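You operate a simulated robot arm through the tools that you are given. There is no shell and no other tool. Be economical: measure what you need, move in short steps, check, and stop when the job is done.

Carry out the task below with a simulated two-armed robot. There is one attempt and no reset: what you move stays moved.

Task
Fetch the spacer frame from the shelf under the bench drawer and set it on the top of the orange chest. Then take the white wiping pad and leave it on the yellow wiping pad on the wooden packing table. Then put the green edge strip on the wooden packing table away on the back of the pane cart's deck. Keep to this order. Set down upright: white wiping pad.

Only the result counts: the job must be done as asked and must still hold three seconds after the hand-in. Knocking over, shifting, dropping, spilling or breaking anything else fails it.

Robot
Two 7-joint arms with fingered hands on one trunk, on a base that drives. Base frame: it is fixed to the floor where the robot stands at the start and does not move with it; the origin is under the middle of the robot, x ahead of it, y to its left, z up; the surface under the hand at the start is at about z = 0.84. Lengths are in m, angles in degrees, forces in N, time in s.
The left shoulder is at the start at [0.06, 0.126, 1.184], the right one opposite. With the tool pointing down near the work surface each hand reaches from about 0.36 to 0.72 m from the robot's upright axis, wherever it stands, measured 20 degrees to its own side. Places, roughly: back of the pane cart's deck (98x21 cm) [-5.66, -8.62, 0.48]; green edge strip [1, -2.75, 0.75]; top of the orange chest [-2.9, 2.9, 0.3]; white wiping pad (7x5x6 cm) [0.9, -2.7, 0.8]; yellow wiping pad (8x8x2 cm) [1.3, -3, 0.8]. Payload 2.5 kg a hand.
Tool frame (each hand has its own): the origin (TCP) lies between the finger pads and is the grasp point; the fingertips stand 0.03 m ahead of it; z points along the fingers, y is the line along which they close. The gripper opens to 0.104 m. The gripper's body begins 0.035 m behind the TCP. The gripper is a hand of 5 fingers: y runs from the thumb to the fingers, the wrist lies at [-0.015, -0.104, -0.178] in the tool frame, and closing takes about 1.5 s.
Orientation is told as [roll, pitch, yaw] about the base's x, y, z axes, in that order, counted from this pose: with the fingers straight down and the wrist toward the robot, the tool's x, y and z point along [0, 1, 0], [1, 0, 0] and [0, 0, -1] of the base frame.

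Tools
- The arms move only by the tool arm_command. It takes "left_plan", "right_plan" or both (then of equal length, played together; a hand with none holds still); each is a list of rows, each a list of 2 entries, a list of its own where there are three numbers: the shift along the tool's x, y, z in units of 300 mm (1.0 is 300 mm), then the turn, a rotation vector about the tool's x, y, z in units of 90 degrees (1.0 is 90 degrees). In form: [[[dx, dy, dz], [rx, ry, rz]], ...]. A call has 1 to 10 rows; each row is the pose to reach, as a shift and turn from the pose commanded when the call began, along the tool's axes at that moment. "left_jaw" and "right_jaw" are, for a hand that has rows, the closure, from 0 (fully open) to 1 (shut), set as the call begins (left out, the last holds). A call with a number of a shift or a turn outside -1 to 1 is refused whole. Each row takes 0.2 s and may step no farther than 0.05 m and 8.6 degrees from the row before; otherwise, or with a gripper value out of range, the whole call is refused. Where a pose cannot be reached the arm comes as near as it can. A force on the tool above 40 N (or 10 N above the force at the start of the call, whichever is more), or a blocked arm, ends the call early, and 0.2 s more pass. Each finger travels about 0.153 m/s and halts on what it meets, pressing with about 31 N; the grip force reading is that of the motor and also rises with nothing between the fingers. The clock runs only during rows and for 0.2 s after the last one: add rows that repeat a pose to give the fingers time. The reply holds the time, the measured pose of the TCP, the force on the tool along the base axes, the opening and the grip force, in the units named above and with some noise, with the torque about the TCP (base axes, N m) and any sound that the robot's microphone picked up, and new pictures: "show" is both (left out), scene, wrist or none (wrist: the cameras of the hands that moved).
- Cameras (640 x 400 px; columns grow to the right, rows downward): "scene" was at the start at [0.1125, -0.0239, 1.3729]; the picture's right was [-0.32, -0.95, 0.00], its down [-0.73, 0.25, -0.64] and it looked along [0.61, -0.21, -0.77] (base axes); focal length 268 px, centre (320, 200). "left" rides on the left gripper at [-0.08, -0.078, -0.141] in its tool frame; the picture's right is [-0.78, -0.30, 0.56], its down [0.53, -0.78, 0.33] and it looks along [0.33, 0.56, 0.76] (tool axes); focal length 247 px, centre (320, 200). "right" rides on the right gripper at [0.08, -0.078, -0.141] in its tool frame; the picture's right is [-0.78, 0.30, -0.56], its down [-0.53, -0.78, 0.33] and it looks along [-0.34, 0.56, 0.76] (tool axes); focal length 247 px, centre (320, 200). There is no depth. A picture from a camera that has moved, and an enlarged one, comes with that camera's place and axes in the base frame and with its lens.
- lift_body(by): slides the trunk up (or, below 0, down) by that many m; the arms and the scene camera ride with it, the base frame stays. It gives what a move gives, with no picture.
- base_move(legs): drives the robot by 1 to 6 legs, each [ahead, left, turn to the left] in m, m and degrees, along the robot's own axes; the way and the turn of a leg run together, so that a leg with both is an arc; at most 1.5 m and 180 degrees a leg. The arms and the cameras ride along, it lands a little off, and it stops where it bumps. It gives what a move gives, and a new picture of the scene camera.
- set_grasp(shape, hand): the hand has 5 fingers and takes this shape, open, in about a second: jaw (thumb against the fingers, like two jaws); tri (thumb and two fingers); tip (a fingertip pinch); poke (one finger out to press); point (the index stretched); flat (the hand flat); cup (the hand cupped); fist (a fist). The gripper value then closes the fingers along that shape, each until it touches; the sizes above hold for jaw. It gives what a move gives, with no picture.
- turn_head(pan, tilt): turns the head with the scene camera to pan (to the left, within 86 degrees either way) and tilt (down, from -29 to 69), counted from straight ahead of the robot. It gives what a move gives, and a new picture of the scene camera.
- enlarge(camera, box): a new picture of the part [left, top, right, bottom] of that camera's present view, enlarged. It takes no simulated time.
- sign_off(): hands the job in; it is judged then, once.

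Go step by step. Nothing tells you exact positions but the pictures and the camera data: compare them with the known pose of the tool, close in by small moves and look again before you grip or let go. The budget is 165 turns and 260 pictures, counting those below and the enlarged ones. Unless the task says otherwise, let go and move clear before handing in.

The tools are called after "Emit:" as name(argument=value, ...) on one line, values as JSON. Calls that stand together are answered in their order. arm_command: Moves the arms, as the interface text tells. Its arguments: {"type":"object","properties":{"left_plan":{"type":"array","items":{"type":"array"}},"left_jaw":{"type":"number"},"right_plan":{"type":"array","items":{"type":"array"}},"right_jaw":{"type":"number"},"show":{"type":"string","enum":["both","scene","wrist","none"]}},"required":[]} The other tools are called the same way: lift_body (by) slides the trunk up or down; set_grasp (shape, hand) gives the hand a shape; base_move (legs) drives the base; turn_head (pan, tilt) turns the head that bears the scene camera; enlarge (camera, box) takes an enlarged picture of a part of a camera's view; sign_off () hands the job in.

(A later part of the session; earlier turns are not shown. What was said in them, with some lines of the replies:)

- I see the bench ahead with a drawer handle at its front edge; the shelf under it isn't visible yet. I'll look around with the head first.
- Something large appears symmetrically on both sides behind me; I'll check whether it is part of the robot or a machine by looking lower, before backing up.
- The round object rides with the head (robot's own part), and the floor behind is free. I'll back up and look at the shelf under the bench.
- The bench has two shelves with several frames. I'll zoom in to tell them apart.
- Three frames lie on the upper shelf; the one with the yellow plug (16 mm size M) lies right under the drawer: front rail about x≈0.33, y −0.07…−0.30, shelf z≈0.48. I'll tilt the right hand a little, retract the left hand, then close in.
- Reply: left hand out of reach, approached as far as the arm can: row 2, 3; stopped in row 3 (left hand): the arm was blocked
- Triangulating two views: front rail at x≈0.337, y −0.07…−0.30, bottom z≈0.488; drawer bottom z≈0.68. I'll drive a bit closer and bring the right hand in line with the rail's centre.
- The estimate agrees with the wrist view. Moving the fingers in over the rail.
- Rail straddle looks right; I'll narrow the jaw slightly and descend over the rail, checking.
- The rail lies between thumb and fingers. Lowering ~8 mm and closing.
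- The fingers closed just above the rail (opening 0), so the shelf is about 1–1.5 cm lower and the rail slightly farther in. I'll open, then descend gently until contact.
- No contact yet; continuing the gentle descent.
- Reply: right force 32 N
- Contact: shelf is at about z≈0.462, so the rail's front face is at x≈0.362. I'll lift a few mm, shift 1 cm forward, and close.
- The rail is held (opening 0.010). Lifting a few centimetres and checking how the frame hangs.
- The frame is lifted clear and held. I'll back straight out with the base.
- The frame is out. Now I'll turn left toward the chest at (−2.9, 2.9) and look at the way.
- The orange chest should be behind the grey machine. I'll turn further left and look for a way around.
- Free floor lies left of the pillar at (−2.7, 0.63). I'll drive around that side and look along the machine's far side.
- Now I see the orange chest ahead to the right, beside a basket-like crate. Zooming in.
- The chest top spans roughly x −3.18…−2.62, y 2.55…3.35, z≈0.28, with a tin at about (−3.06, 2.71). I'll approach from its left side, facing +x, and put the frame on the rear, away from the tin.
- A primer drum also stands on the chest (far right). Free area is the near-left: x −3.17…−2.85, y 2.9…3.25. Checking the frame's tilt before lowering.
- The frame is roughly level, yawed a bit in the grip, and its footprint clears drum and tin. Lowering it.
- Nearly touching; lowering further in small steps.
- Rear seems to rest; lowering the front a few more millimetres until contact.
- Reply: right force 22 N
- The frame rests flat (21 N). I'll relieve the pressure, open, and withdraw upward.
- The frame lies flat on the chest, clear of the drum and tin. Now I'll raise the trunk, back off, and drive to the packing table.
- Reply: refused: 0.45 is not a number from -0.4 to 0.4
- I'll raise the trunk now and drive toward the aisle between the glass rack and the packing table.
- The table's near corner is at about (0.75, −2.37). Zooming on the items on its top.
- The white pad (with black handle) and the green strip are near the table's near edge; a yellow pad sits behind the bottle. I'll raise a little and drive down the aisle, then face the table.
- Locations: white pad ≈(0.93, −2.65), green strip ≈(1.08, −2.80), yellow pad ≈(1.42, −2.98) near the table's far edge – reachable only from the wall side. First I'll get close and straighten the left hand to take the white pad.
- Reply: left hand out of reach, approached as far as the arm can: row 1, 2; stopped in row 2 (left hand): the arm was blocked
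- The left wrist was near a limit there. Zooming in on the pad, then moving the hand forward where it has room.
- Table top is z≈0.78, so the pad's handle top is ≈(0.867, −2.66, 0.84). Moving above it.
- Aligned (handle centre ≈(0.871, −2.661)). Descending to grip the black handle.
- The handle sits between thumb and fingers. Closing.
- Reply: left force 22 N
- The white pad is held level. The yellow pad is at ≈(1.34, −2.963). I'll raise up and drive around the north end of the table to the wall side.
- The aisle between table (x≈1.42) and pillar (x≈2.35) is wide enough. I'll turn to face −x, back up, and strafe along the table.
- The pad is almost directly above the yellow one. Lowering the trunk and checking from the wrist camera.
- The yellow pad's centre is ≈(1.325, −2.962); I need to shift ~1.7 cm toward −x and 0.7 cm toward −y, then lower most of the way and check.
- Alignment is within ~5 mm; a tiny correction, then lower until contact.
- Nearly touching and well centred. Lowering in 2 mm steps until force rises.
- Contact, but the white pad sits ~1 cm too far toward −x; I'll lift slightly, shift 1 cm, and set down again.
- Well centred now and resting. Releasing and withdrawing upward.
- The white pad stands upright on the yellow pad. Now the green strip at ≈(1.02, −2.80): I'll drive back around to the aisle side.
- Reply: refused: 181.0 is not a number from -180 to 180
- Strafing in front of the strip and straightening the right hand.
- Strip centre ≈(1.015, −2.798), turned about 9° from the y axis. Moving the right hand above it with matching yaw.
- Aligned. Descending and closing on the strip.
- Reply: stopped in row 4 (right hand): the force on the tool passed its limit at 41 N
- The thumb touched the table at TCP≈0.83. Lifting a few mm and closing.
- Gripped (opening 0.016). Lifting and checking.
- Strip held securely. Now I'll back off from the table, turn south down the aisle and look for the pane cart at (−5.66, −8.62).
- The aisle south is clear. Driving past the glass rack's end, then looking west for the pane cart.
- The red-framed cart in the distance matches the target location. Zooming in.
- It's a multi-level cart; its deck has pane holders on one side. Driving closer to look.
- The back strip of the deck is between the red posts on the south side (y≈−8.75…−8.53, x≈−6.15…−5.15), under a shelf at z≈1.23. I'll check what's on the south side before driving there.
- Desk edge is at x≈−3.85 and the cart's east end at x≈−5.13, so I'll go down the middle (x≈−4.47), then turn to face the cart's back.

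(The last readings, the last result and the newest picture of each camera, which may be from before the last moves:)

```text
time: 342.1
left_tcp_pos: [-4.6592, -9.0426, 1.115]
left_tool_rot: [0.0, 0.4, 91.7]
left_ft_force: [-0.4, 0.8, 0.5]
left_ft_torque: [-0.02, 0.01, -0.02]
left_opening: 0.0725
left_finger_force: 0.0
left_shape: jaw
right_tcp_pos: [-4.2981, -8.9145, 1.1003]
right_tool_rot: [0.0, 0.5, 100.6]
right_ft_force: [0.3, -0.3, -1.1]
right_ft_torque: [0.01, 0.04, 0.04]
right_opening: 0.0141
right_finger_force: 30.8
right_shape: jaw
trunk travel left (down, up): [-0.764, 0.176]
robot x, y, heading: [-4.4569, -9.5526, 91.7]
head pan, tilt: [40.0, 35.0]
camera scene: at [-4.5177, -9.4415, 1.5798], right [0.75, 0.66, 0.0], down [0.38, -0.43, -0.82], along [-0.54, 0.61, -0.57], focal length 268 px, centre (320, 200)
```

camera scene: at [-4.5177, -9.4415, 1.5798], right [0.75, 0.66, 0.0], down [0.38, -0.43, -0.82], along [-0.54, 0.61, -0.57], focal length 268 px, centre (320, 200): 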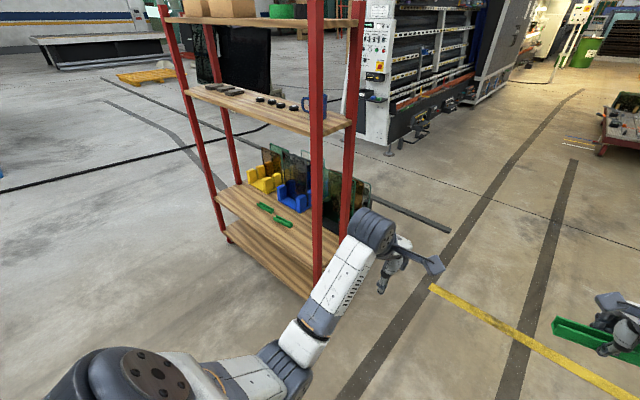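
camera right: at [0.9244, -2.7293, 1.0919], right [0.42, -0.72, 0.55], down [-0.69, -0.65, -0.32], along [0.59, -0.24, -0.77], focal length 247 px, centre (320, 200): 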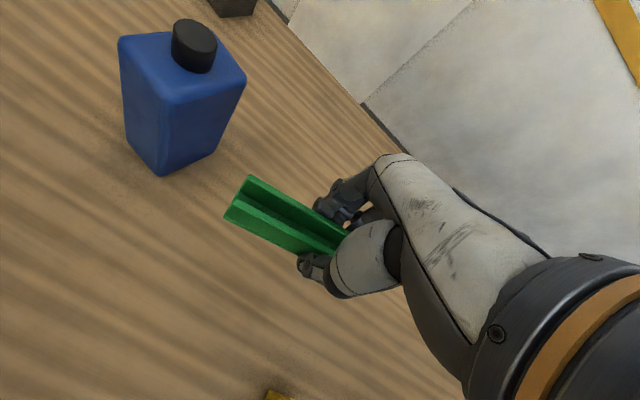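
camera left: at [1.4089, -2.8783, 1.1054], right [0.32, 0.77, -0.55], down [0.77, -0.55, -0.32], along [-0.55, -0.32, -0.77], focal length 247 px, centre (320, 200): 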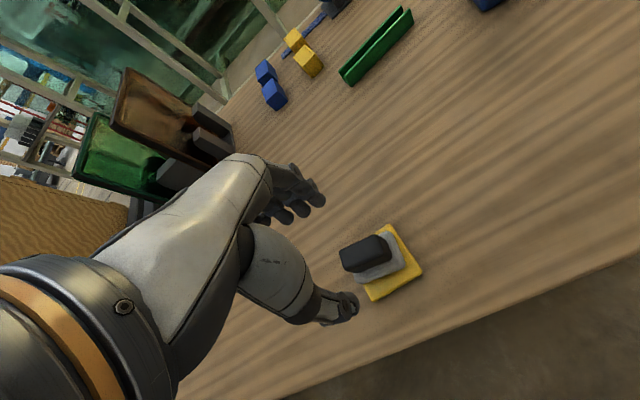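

Two similar green strips already lie on the back of the deck at x≈−5.57 and −5.79 (y≈−8.59); free space is at the east end, x≈−5.38. I'll strafe in front of it, staying clear of the posts, and lower the trunk.

Emit:
base_move(legs=[[-0.1, 0, -1.7], [0, 1.09, 0]])

Emit:
lift_body(by=-0.4)

Emit:
arm_command(right_plan=[[[0, 0, 0], [0, 0, 0.05]], [[0, 0, 0], [0, 0, 0.1]]], show="none")

Emit:
turn_head(pan=-8, tilt=40)

```text
time: 348.5
left_tcp_pos: [-5.744, -9.1352, 1.1151]
left_tool_rot: [0.0, 0.5, 90.0]
left_ft_force: [0.7, -0.4, 1.0]
left_ft_torque: [-0.01, 0.0, 0.01]
left_opening: 0.0724
left_finger_force: 0.0
left_shape: jaw
right_tcp_pos: [-5.3793, -9.0169, 1.1003]
right_tool_rot: [0.0, 0.5, 99.0]
right_ft_force: [0.7, 0.9, -0.3]
right_ft_torque: [-0.02, 0.0, 0.03]
right_opening: 0.0138
right_finger_force: 30.9
right_shape: jaw
trunk travel left (down, up): [-0.764, 0.176]
robot x, y, heading: [-5.5528, -9.6466, 89.9]
head pan, tilt: [40.0, 35.0]
camera scene: at [-5.6139, -9.5377, 1.5797], right [0.77, 0.64, 0.0], down [0.37, -0.44, -0.82], along [-0.53, 0.63, -0.57], focal length 268 px, centre (320, 200)
```

scene: 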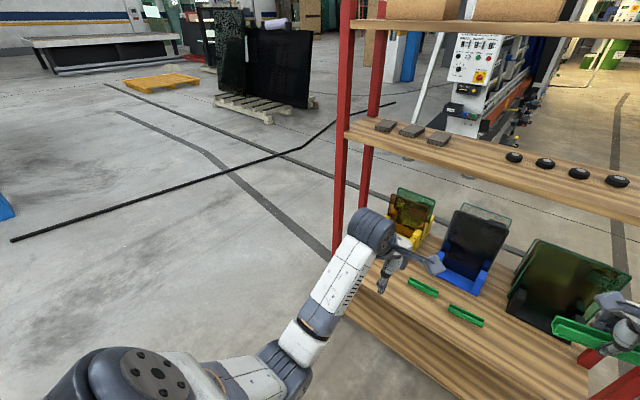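

```text
time: 352.3
left_tcp_pos: [-5.7435, -9.1357, 0.7144]
left_tool_rot: [0.0, 0.6, 89.9]
left_ft_force: [0.6, -0.3, 0.5]
left_ft_torque: [-0.01, -0.03, 0.0]
left_opening: 0.0726
left_finger_force: 0.1
left_shape: jaw
right_tcp_pos: [-5.3788, -9.0181, 0.6988]
right_tool_rot: [0.0, 0.4, 99.0]
right_ft_force: [-0.3, -0.3, -0.3]
right_ft_torque: [0.0, -0.03, 0.01]
right_opening: 0.014
right_finger_force: 31.5
right_shape: jaw
trunk travel left (down, up): [-0.364, 0.576]
robot x, y, heading: [-5.5555, -9.6466, 90.0]
head pan, tilt: [40.0, 35.0]
```

```text
time: 352.9
left_tcp_pos: [-5.7436, -9.1355, 0.7143]
left_tool_rot: [0.0, 0.5, 90.0]
left_ft_force: [-0.2, -0.1, -0.5]
left_ft_torque: [-0.01, 0.0, -0.01]
left_opening: 0.0725
left_finger_force: 0.1
left_shape: jaw
right_tcp_pos: [-5.3787, -9.0171, 0.6998]
right_tool_rot: [0.0, 0.6, 89.9]
right_ft_force: [0.1, -0.3, -0.5]
right_ft_torque: [-0.02, 0.01, -0.02]
right_opening: 0.014
right_finger_force: 30.4
right_shape: jaw
trunk travel left (down, up): [-0.364, 0.576]
robot x, y, heading: [-5.5574, -9.6477, 89.9]
head pan, tilt: [40.0, 35.0]
```

```text
time: 354.1
left_tcp_pos: [-5.7429, -9.1356, 0.7146]
left_tool_rot: [0.1, 0.5, 90.0]
left_ft_force: [-0.9, -0.2, 0.7]
left_ft_torque: [0.01, -0.01, -0.04]
left_opening: 0.0724
left_finger_force: 0.1
left_shape: jaw
right_tcp_pos: [-5.3785, -9.0182, 0.6996]
right_tool_rot: [0.0, 0.4, 90.0]
right_ft_force: [-0.4, 0.2, -0.8]
right_ft_torque: [0.01, 0.01, -0.02]
right_opening: 0.0136
right_finger_force: 30.5
right_shape: jaw
trunk travel left (down, up): [-0.364, 0.576]
robot x, y, heading: [-5.5556, -9.6473, 89.9]
head pan, tilt: [-8.0, 40.0]
camera scene: at [-5.5453, -9.5211, 1.1722], right [0.99, -0.14, 0.0], down [-0.09, -0.64, -0.77], along [0.11, 0.76, -0.64], focal length 268 px, centre (320, 200)
```

scene: 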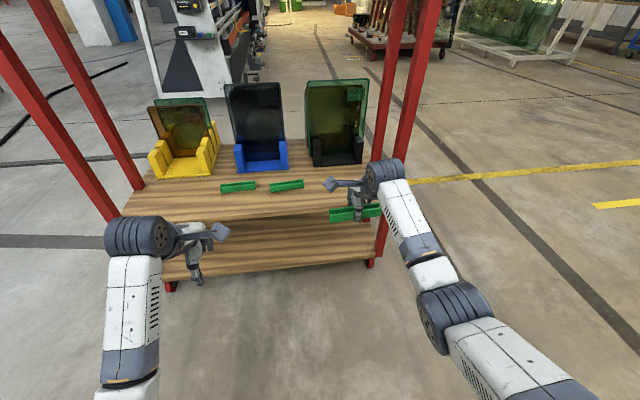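

Free spot: centre (−5.35, −8.64). Driving ahead so the strip comes over it.

Emit:
base_move(legs=[[0.36, -0.028, 0]])

Emit:
arm_command(right_plan=[[[0, 0, 0.1], [0, 0, 0]], [[0, 0, 0.2], [0, 0, 0]], [[0, 0, 0.3], [0, 0, 0]], [[0, 0, 0.4], [0, 0, 0]], [[0, 0, 0.4], [0, 0, 0]]])

Emit:
enlarge(camera="scene", box=[200, 130, 440, 280])

```text
time: 356.4
left_tcp_pos: [-5.714, -8.775, 0.713]
left_tool_rot: [0.0, 0.5, 90.0]
left_ft_force: [0.0, 0.5, 0.1]
left_ft_torque: [-0.02, 0.0, -0.03]
left_opening: 0.0726
left_finger_force: 0.0
left_shape: jaw
right_tcp_pos: [-5.349, -8.6592, 0.7]
right_tool_rot: [0.1, 0.4, 89.9]
right_ft_force: [-0.2, -0.5, -0.7]
right_ft_torque: [0.02, 0.02, 0.0]
right_opening: 0.0141
right_finger_force: 31.1
right_shape: jaw
trunk travel left (down, up): [-0.364, 0.576]
robot x, y, heading: [-5.5311, -9.2863, 89.8]
head pan, tilt: [-8.0, 40.0]
camera scene: at [-5.5165, -9.1627, 1.1722], right [0.99, -0.14, 0.0], down [-0.09, -0.64, -0.77], along [0.11, 0.76, -0.64], focal length 268 px, centre (320, 200)
```

scene: 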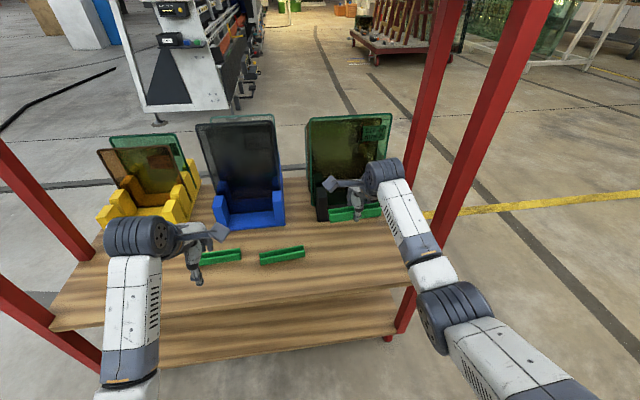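

```text
time: 357.6
left_tcp_pos: [-5.7146, -8.7763, 0.715]
left_tool_rot: [0.0, 0.4, 89.9]
left_ft_force: [-0.1, 0.1, -0.1]
left_ft_torque: [-0.01, 0.01, 0.0]
left_opening: 0.0726
left_finger_force: 0.0
left_shape: jaw
right_tcp_pos: [-5.3495, -8.661, 0.5799]
right_tool_rot: [0.0, 0.5, 89.9]
right_ft_force: [0.6, -0.5, 0.3]
right_ft_torque: [0.01, 0.02, 0.01]
right_opening: 0.014
right_finger_force: 30.9
right_shape: jaw
trunk travel left (down, up): [-0.364, 0.576]
robot x, y, heading: [-5.5292, -9.2908, 89.9]
head pan, tilt: [-8.0, 40.0]
camera scene: at [-5.5165, -9.1626, 1.1722], right [0.99, -0.14, 0.0], down [-0.09, -0.64, -0.77], along [0.11, 0.76, -0.64], focal length 268 px, centre (320, 200)
camera right: at [-5.43, -8.7354, 0.7217], right [0.78, 0.3, 0.55], down [0.53, -0.78, -0.33], along [0.34, 0.55, -0.77], focal length 247 px, centre (320, 200)
```

scene: 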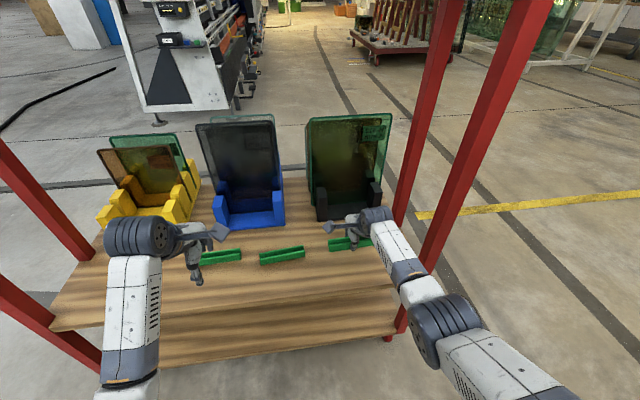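
right: 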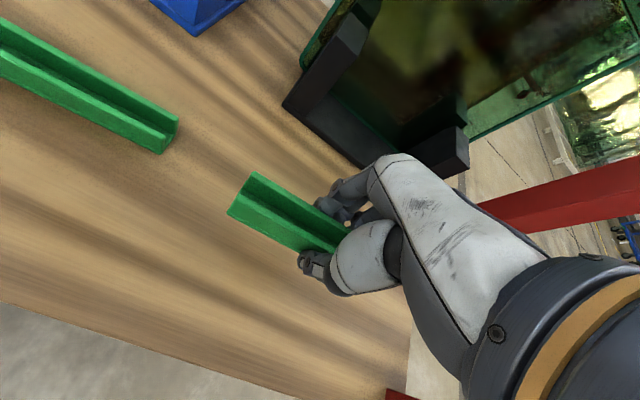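

```text
2.67 times, centred on (320, 205) of scene
camera zoom: at [-5.5165, -9.1626, 1.1722], right [0.99, -0.14, 0.0], down [-0.09, -0.64, -0.77], along [0.11, 0.76, -0.64], focal length 715 px, centre (320, 187)
```

zoom: 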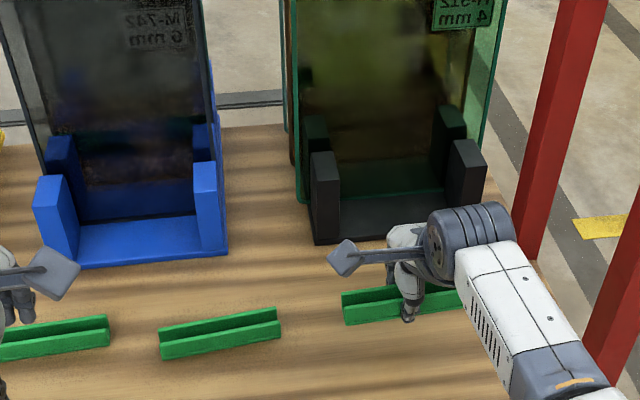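

The strip hovers over the free spot in line with the others. Lowering to contact.

Emit:
arm_command(right_plan=[[[0, 0, 0.1], [0, 0, 0]], [[0, 0, 0.16], [0, 0, 0]], [[0, 0, 0.18], [0, 0, 0]], [[0, 0, 0.195], [0, 0, 0]]], show="wrist")

Emit:
enlarge(camera="right", box=[180, 140, 420, 290])

```text
time: 358.6
left_tcp_pos: [-5.714, -8.7765, 0.7143]
left_tool_rot: [-0.1, 0.4, 90.0]
left_ft_force: [0.0, 0.4, 0.2]
left_ft_torque: [-0.02, -0.04, -0.01]
left_opening: 0.0723
left_finger_force: 0.0
left_shape: jaw
right_tcp_pos: [-5.3487, -8.6661, 0.5244]
right_tool_rot: [-0.1, 0.5, 89.9]
right_ft_force: [-0.1, -0.1, 0.0]
right_ft_torque: [0.03, 0.05, -0.01]
right_opening: 0.0141
right_finger_force: 31.2
right_shape: jaw
right hand out of reach, approached as far as the arm can: row 3, 4
trunk travel left (down, up): [-0.364, 0.576]
robot x, y, heading: [-5.5299, -9.2855, 89.9]
head pan, tilt: [-8.0, 40.0]
camera right: at [-5.4302, -8.7411, 0.6654], right [0.78, 0.3, 0.55], down [0.53, -0.78, -0.33], along [0.34, 0.55, -0.77], focal length 247 px, centre (320, 200)
```

right: 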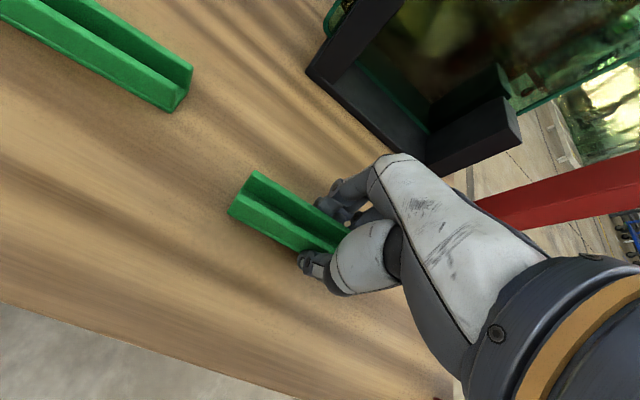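

```text
2.67 times, centred on (300, 215) of right
camera zoom: at [-5.4302, -8.7411, 0.6654], right [0.78, 0.3, 0.55], down [0.53, -0.78, -0.33], along [0.34, 0.55, -0.77], focal length 659 px, centre (373, 160)
```

zoom: 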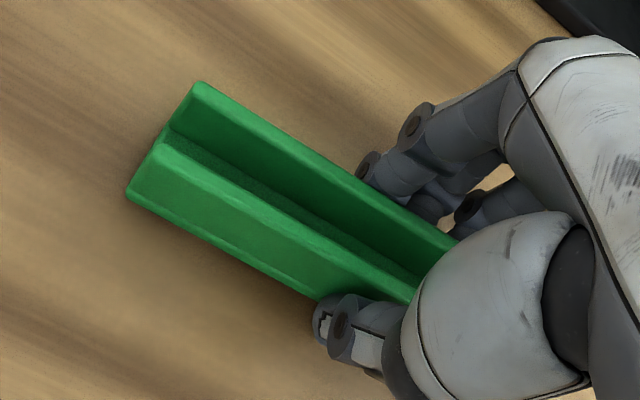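

At the arm's reach limit just above the deck; I'll nudge the base 2.5 cm ahead and use the trunk for the last centimetre.

Emit:
base_move(legs=[[0.025, 0, 0]])

Emit:
lift_body(by=-0.006)

Emit:
lift_body(by=-0.004)

Emit:
enlarge(camera="right", box=[180, 140, 420, 290])

```text
time: 359.4
left_tcp_pos: [-5.7142, -8.752, 0.7151]
left_tool_rot: [0.0, 0.5, 90.0]
left_ft_force: [0.1, -0.6, 0.1]
left_ft_torque: [0.03, 0.0, -0.02]
left_opening: 0.0724
left_finger_force: 0.1
left_shape: jaw
right_tcp_pos: [-5.3492, -8.6412, 0.5245]
right_tool_rot: [0.0, 0.5, 90.0]
right_ft_force: [0.3, 1.1, 0.2]
right_ft_torque: [0.0, 0.07, 0.0]
right_opening: 0.0141
right_finger_force: 31.0
right_shape: jaw
trunk travel left (down, up): [-0.364, 0.576]
robot x, y, heading: [-5.5287, -9.2655, 90.1]
head pan, tilt: [-8.0, 40.0]
camera scene: at [-5.5165, -9.1381, 1.1722], right [0.99, -0.14, 0.0], down [-0.09, -0.64, -0.77], along [0.11, 0.76, -0.64], focal length 268 px, centre (320, 200)
```

scene: 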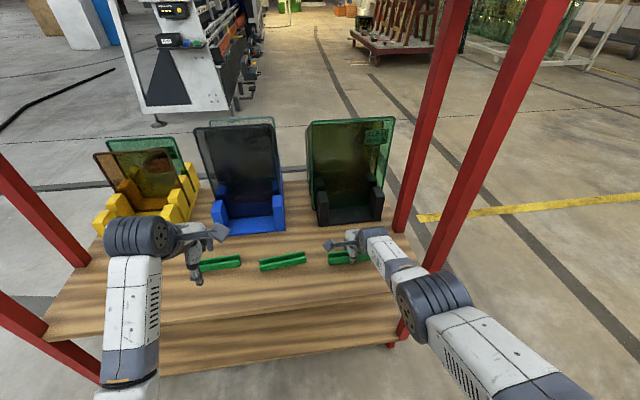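

```text
time: 359.9
left_tcp_pos: [-5.7148, -8.7519, 0.7083]
left_tool_rot: [0.0, 0.4, 90.0]
left_ft_force: [0.0, 0.0, 0.0]
left_ft_torque: [0.0, 0.0, 0.0]
left_opening: 0.0724
left_finger_force: 0.1
left_shape: jaw
right_tcp_pos: [-5.3491, -8.6395, 0.5218]
right_tool_rot: [0.1, 0.2, 89.9]
right_ft_force: [1.1, -2.2, 12.3]
right_ft_torque: [0.22, 0.22, 0.04]
right_opening: 0.0139
right_finger_force: 30.9
right_shape: jaw
trunk travel left (down, up): [-0.358, 0.582]
robot x, y, heading: [-5.5297, -9.2634, 89.9]
head pan, tilt: [-8.0, 40.0]
```

```text
time: 360.5
left_tcp_pos: [-5.7155, -8.7536, 0.705]
left_tool_rot: [-0.1, 0.3, 90.0]
left_ft_force: [-0.6, -0.3, -1.1]
left_ft_torque: [0.01, -0.04, 0.02]
left_opening: 0.0726
left_finger_force: 0.0
left_shape: jaw
right_tcp_pos: [-5.3492, -8.6394, 0.5206]
right_tool_rot: [0.0, -0.4, 89.9]
right_ft_force: [2.9, -5.0, 28.6]
right_ft_torque: [0.47, 0.34, 0.01]
right_opening: 0.0137
right_finger_force: 31.6
right_shape: jaw
trunk travel left (down, up): [-0.354, 0.586]
robot x, y, heading: [-5.5255, -9.2643, 89.9]
head pan, tilt: [-8.0, 40.0]
```

```text
2.67 times, centred on (300, 215) of right
camera zoom: at [-5.4306, -8.7153, 0.6611], right [0.78, 0.29, 0.56], down [0.53, -0.78, -0.34], along [0.34, 0.56, -0.76], focal length 659 px, centre (373, 160)
```

zoom: 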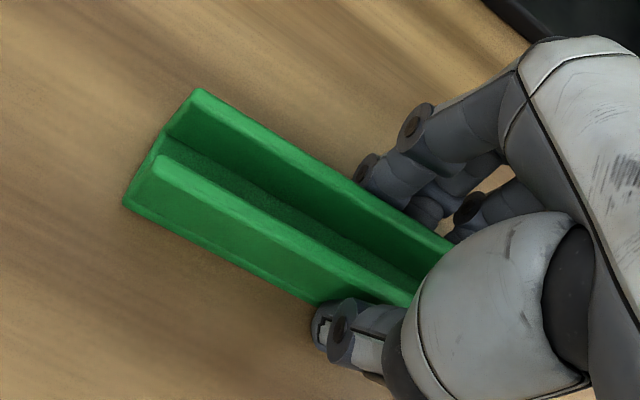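

Contact (28 N). I'll take back a few millimetres of trunk, then open the hand.

Emit:
lift_body(by=0.006)

Emit:
arm_command(right_plan=[[[0, 0, 0], [0, 0, 0]], [[0, 0, 0], [0, 0, 0]], [[0, 0, 0], [0, 0, 0]]], right_jaw=0.55, show="wrist")

```text
time: 361.0
left_tcp_pos: [-5.713, -8.7517, 0.711]
left_tool_rot: [0.0, 0.4, 89.9]
left_ft_force: [-0.1, 0.6, -0.1]
left_ft_torque: [-0.02, -0.05, -0.01]
left_opening: 0.0726
left_finger_force: 0.0
left_shape: jaw
right_tcp_pos: [-5.3495, -8.6395, 0.5221]
right_tool_rot: [0.1, 0.3, 89.9]
right_ft_force: [0.9, 4.4, 11.9]
right_ft_torque: [0.43, 0.21, -0.06]
right_opening: 0.0134
right_finger_force: 31.0
right_shape: jaw
trunk travel left (down, up): [-0.36, 0.58]
robot x, y, heading: [-5.5313, -9.265, 90.0]
head pan, tilt: [-8.0, 40.0]
```

```text
time: 361.8
left_tcp_pos: [-5.7144, -8.7527, 0.7106]
left_tool_rot: [0.0, 0.5, 90.0]
left_ft_force: [0.0, -0.3, 0.2]
left_ft_torque: [0.0, 0.01, -0.02]
left_opening: 0.0727
left_finger_force: 0.1
left_shape: jaw
right_tcp_pos: [-5.3491, -8.6429, 0.52]
right_tool_rot: [-0.1, 0.6, 89.9]
right_ft_force: [-2.8, -1.0, 6.9]
right_ft_torque: [0.16, 0.1, 0.04]
right_opening: 0.0455
right_finger_force: 0.2
right_shape: jaw
trunk travel left (down, up): [-0.36, 0.58]
robot x, y, heading: [-5.5222, -9.2642, 90.2]
head pan, tilt: [-8.0, 40.0]
camera right: at [-5.4308, -8.7174, 0.6607], right [0.78, 0.3, 0.55], down [0.53, -0.78, -0.32], along [0.34, 0.55, -0.77], focal length 247 px, centre (320, 200)
```

right: 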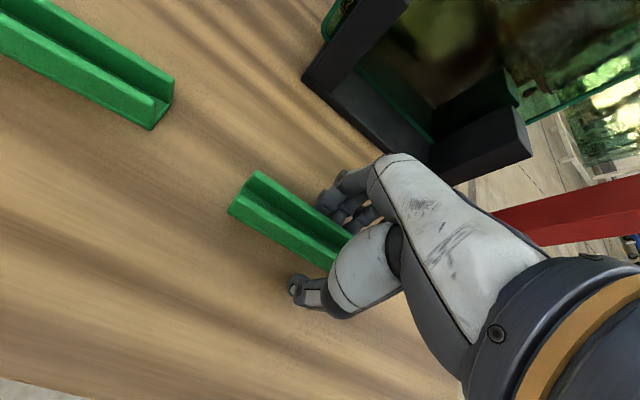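

Released. Raising straight up with the trunk and looking.

Emit:
lift_body(by=0.12)

Emit:
base_move(legs=[[-0.4, 0, 0]])

Emit:
enlarge(camera="scene", box=[160, 130, 440, 290])

```text
time: 363.3
left_tcp_pos: [-5.7144, -8.7515, 0.8298]
left_tool_rot: [0.0, 0.5, 90.0]
left_ft_force: [-0.2, -0.7, 0.1]
left_ft_torque: [0.0, 0.0, -0.03]
left_opening: 0.0724
left_finger_force: 0.2
left_shape: jaw
right_tcp_pos: [-5.3491, -8.6428, 0.6392]
right_tool_rot: [-0.1, 0.5, 89.9]
right_ft_force: [-0.6, 0.6, -0.7]
right_ft_torque: [0.02, -0.03, 0.0]
right_opening: 0.0466
right_finger_force: 0.0
right_shape: jaw
trunk travel left (down, up): [-0.48, 0.46]
robot x, y, heading: [-5.5279, -9.2623, 89.8]
head pan, tilt: [-8.0, 40.0]
```

```text
time: 365.8
left_tcp_pos: [-5.7155, -9.1549, 0.8296]
left_tool_rot: [0.0, 0.6, 90.1]
left_ft_force: [-0.4, -0.6, -0.1]
left_ft_torque: [0.0, 0.01, -0.01]
left_opening: 0.0726
left_finger_force: 0.0
left_shape: jaw
right_tcp_pos: [-5.3523, -9.0445, 0.6399]
right_tool_rot: [-0.1, 0.5, 90.0]
right_ft_force: [0.3, -0.5, 0.6]
right_ft_torque: [-0.02, 0.01, 0.04]
right_opening: 0.0465
right_finger_force: 0.0
right_shape: jaw
trunk travel left (down, up): [-0.48, 0.46]
robot x, y, heading: [-5.5251, -9.6657, 90.2]
head pan, tilt: [-8.0, 40.0]
camera scene: at [-5.5173, -9.5408, 1.2882], right [0.99, -0.14, 0.0], down [-0.09, -0.64, -0.77], along [0.11, 0.76, -0.64], focal length 268 px, centre (320, 200)
```

scene: 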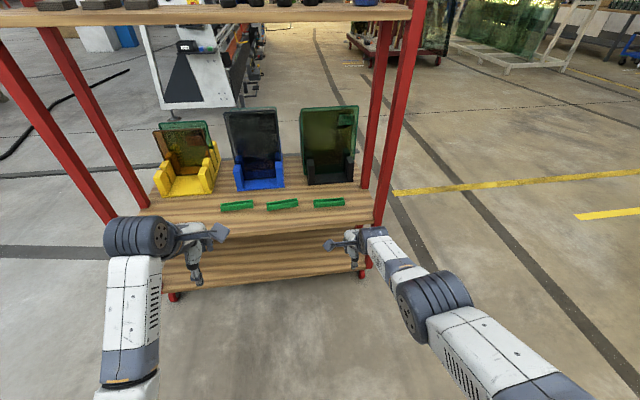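

```text
2.29 times, centred on (300, 210) of scene
camera zoom: at [-5.5173, -9.5408, 1.2882], right [0.99, -0.14, 0.0], down [-0.09, -0.64, -0.77], along [0.11, 0.76, -0.64], focal length 613 px, centre (366, 177)
```

zoom: 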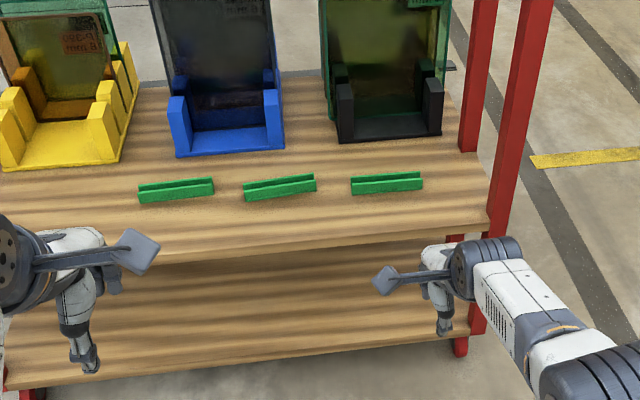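

The third strip lies flat on the back of the deck beside the other two, and both hands are clear. All three parts are done, so I'm handing in.

Emit:
sign_off()

```text
The job is handed in.
```

I did all three jobs in the order you gave and handed in; I haven't seen a result from the judging.

- **Spacer frame:** it lies flat on top of the orange chest, clear of the primer drum and the tin. The shelf held three frames; I took the one directly under the drawer (yellow plug, "16 mm size M, 30 g").
- **White wiping pad:** it stands upright and centred on the yellow pad on the packing table.
- **Green edge strip:** it lies flat on the back of the pane cart's deck, in line with the two strips already there.

I saw nothing else knocked over or moved along the way.
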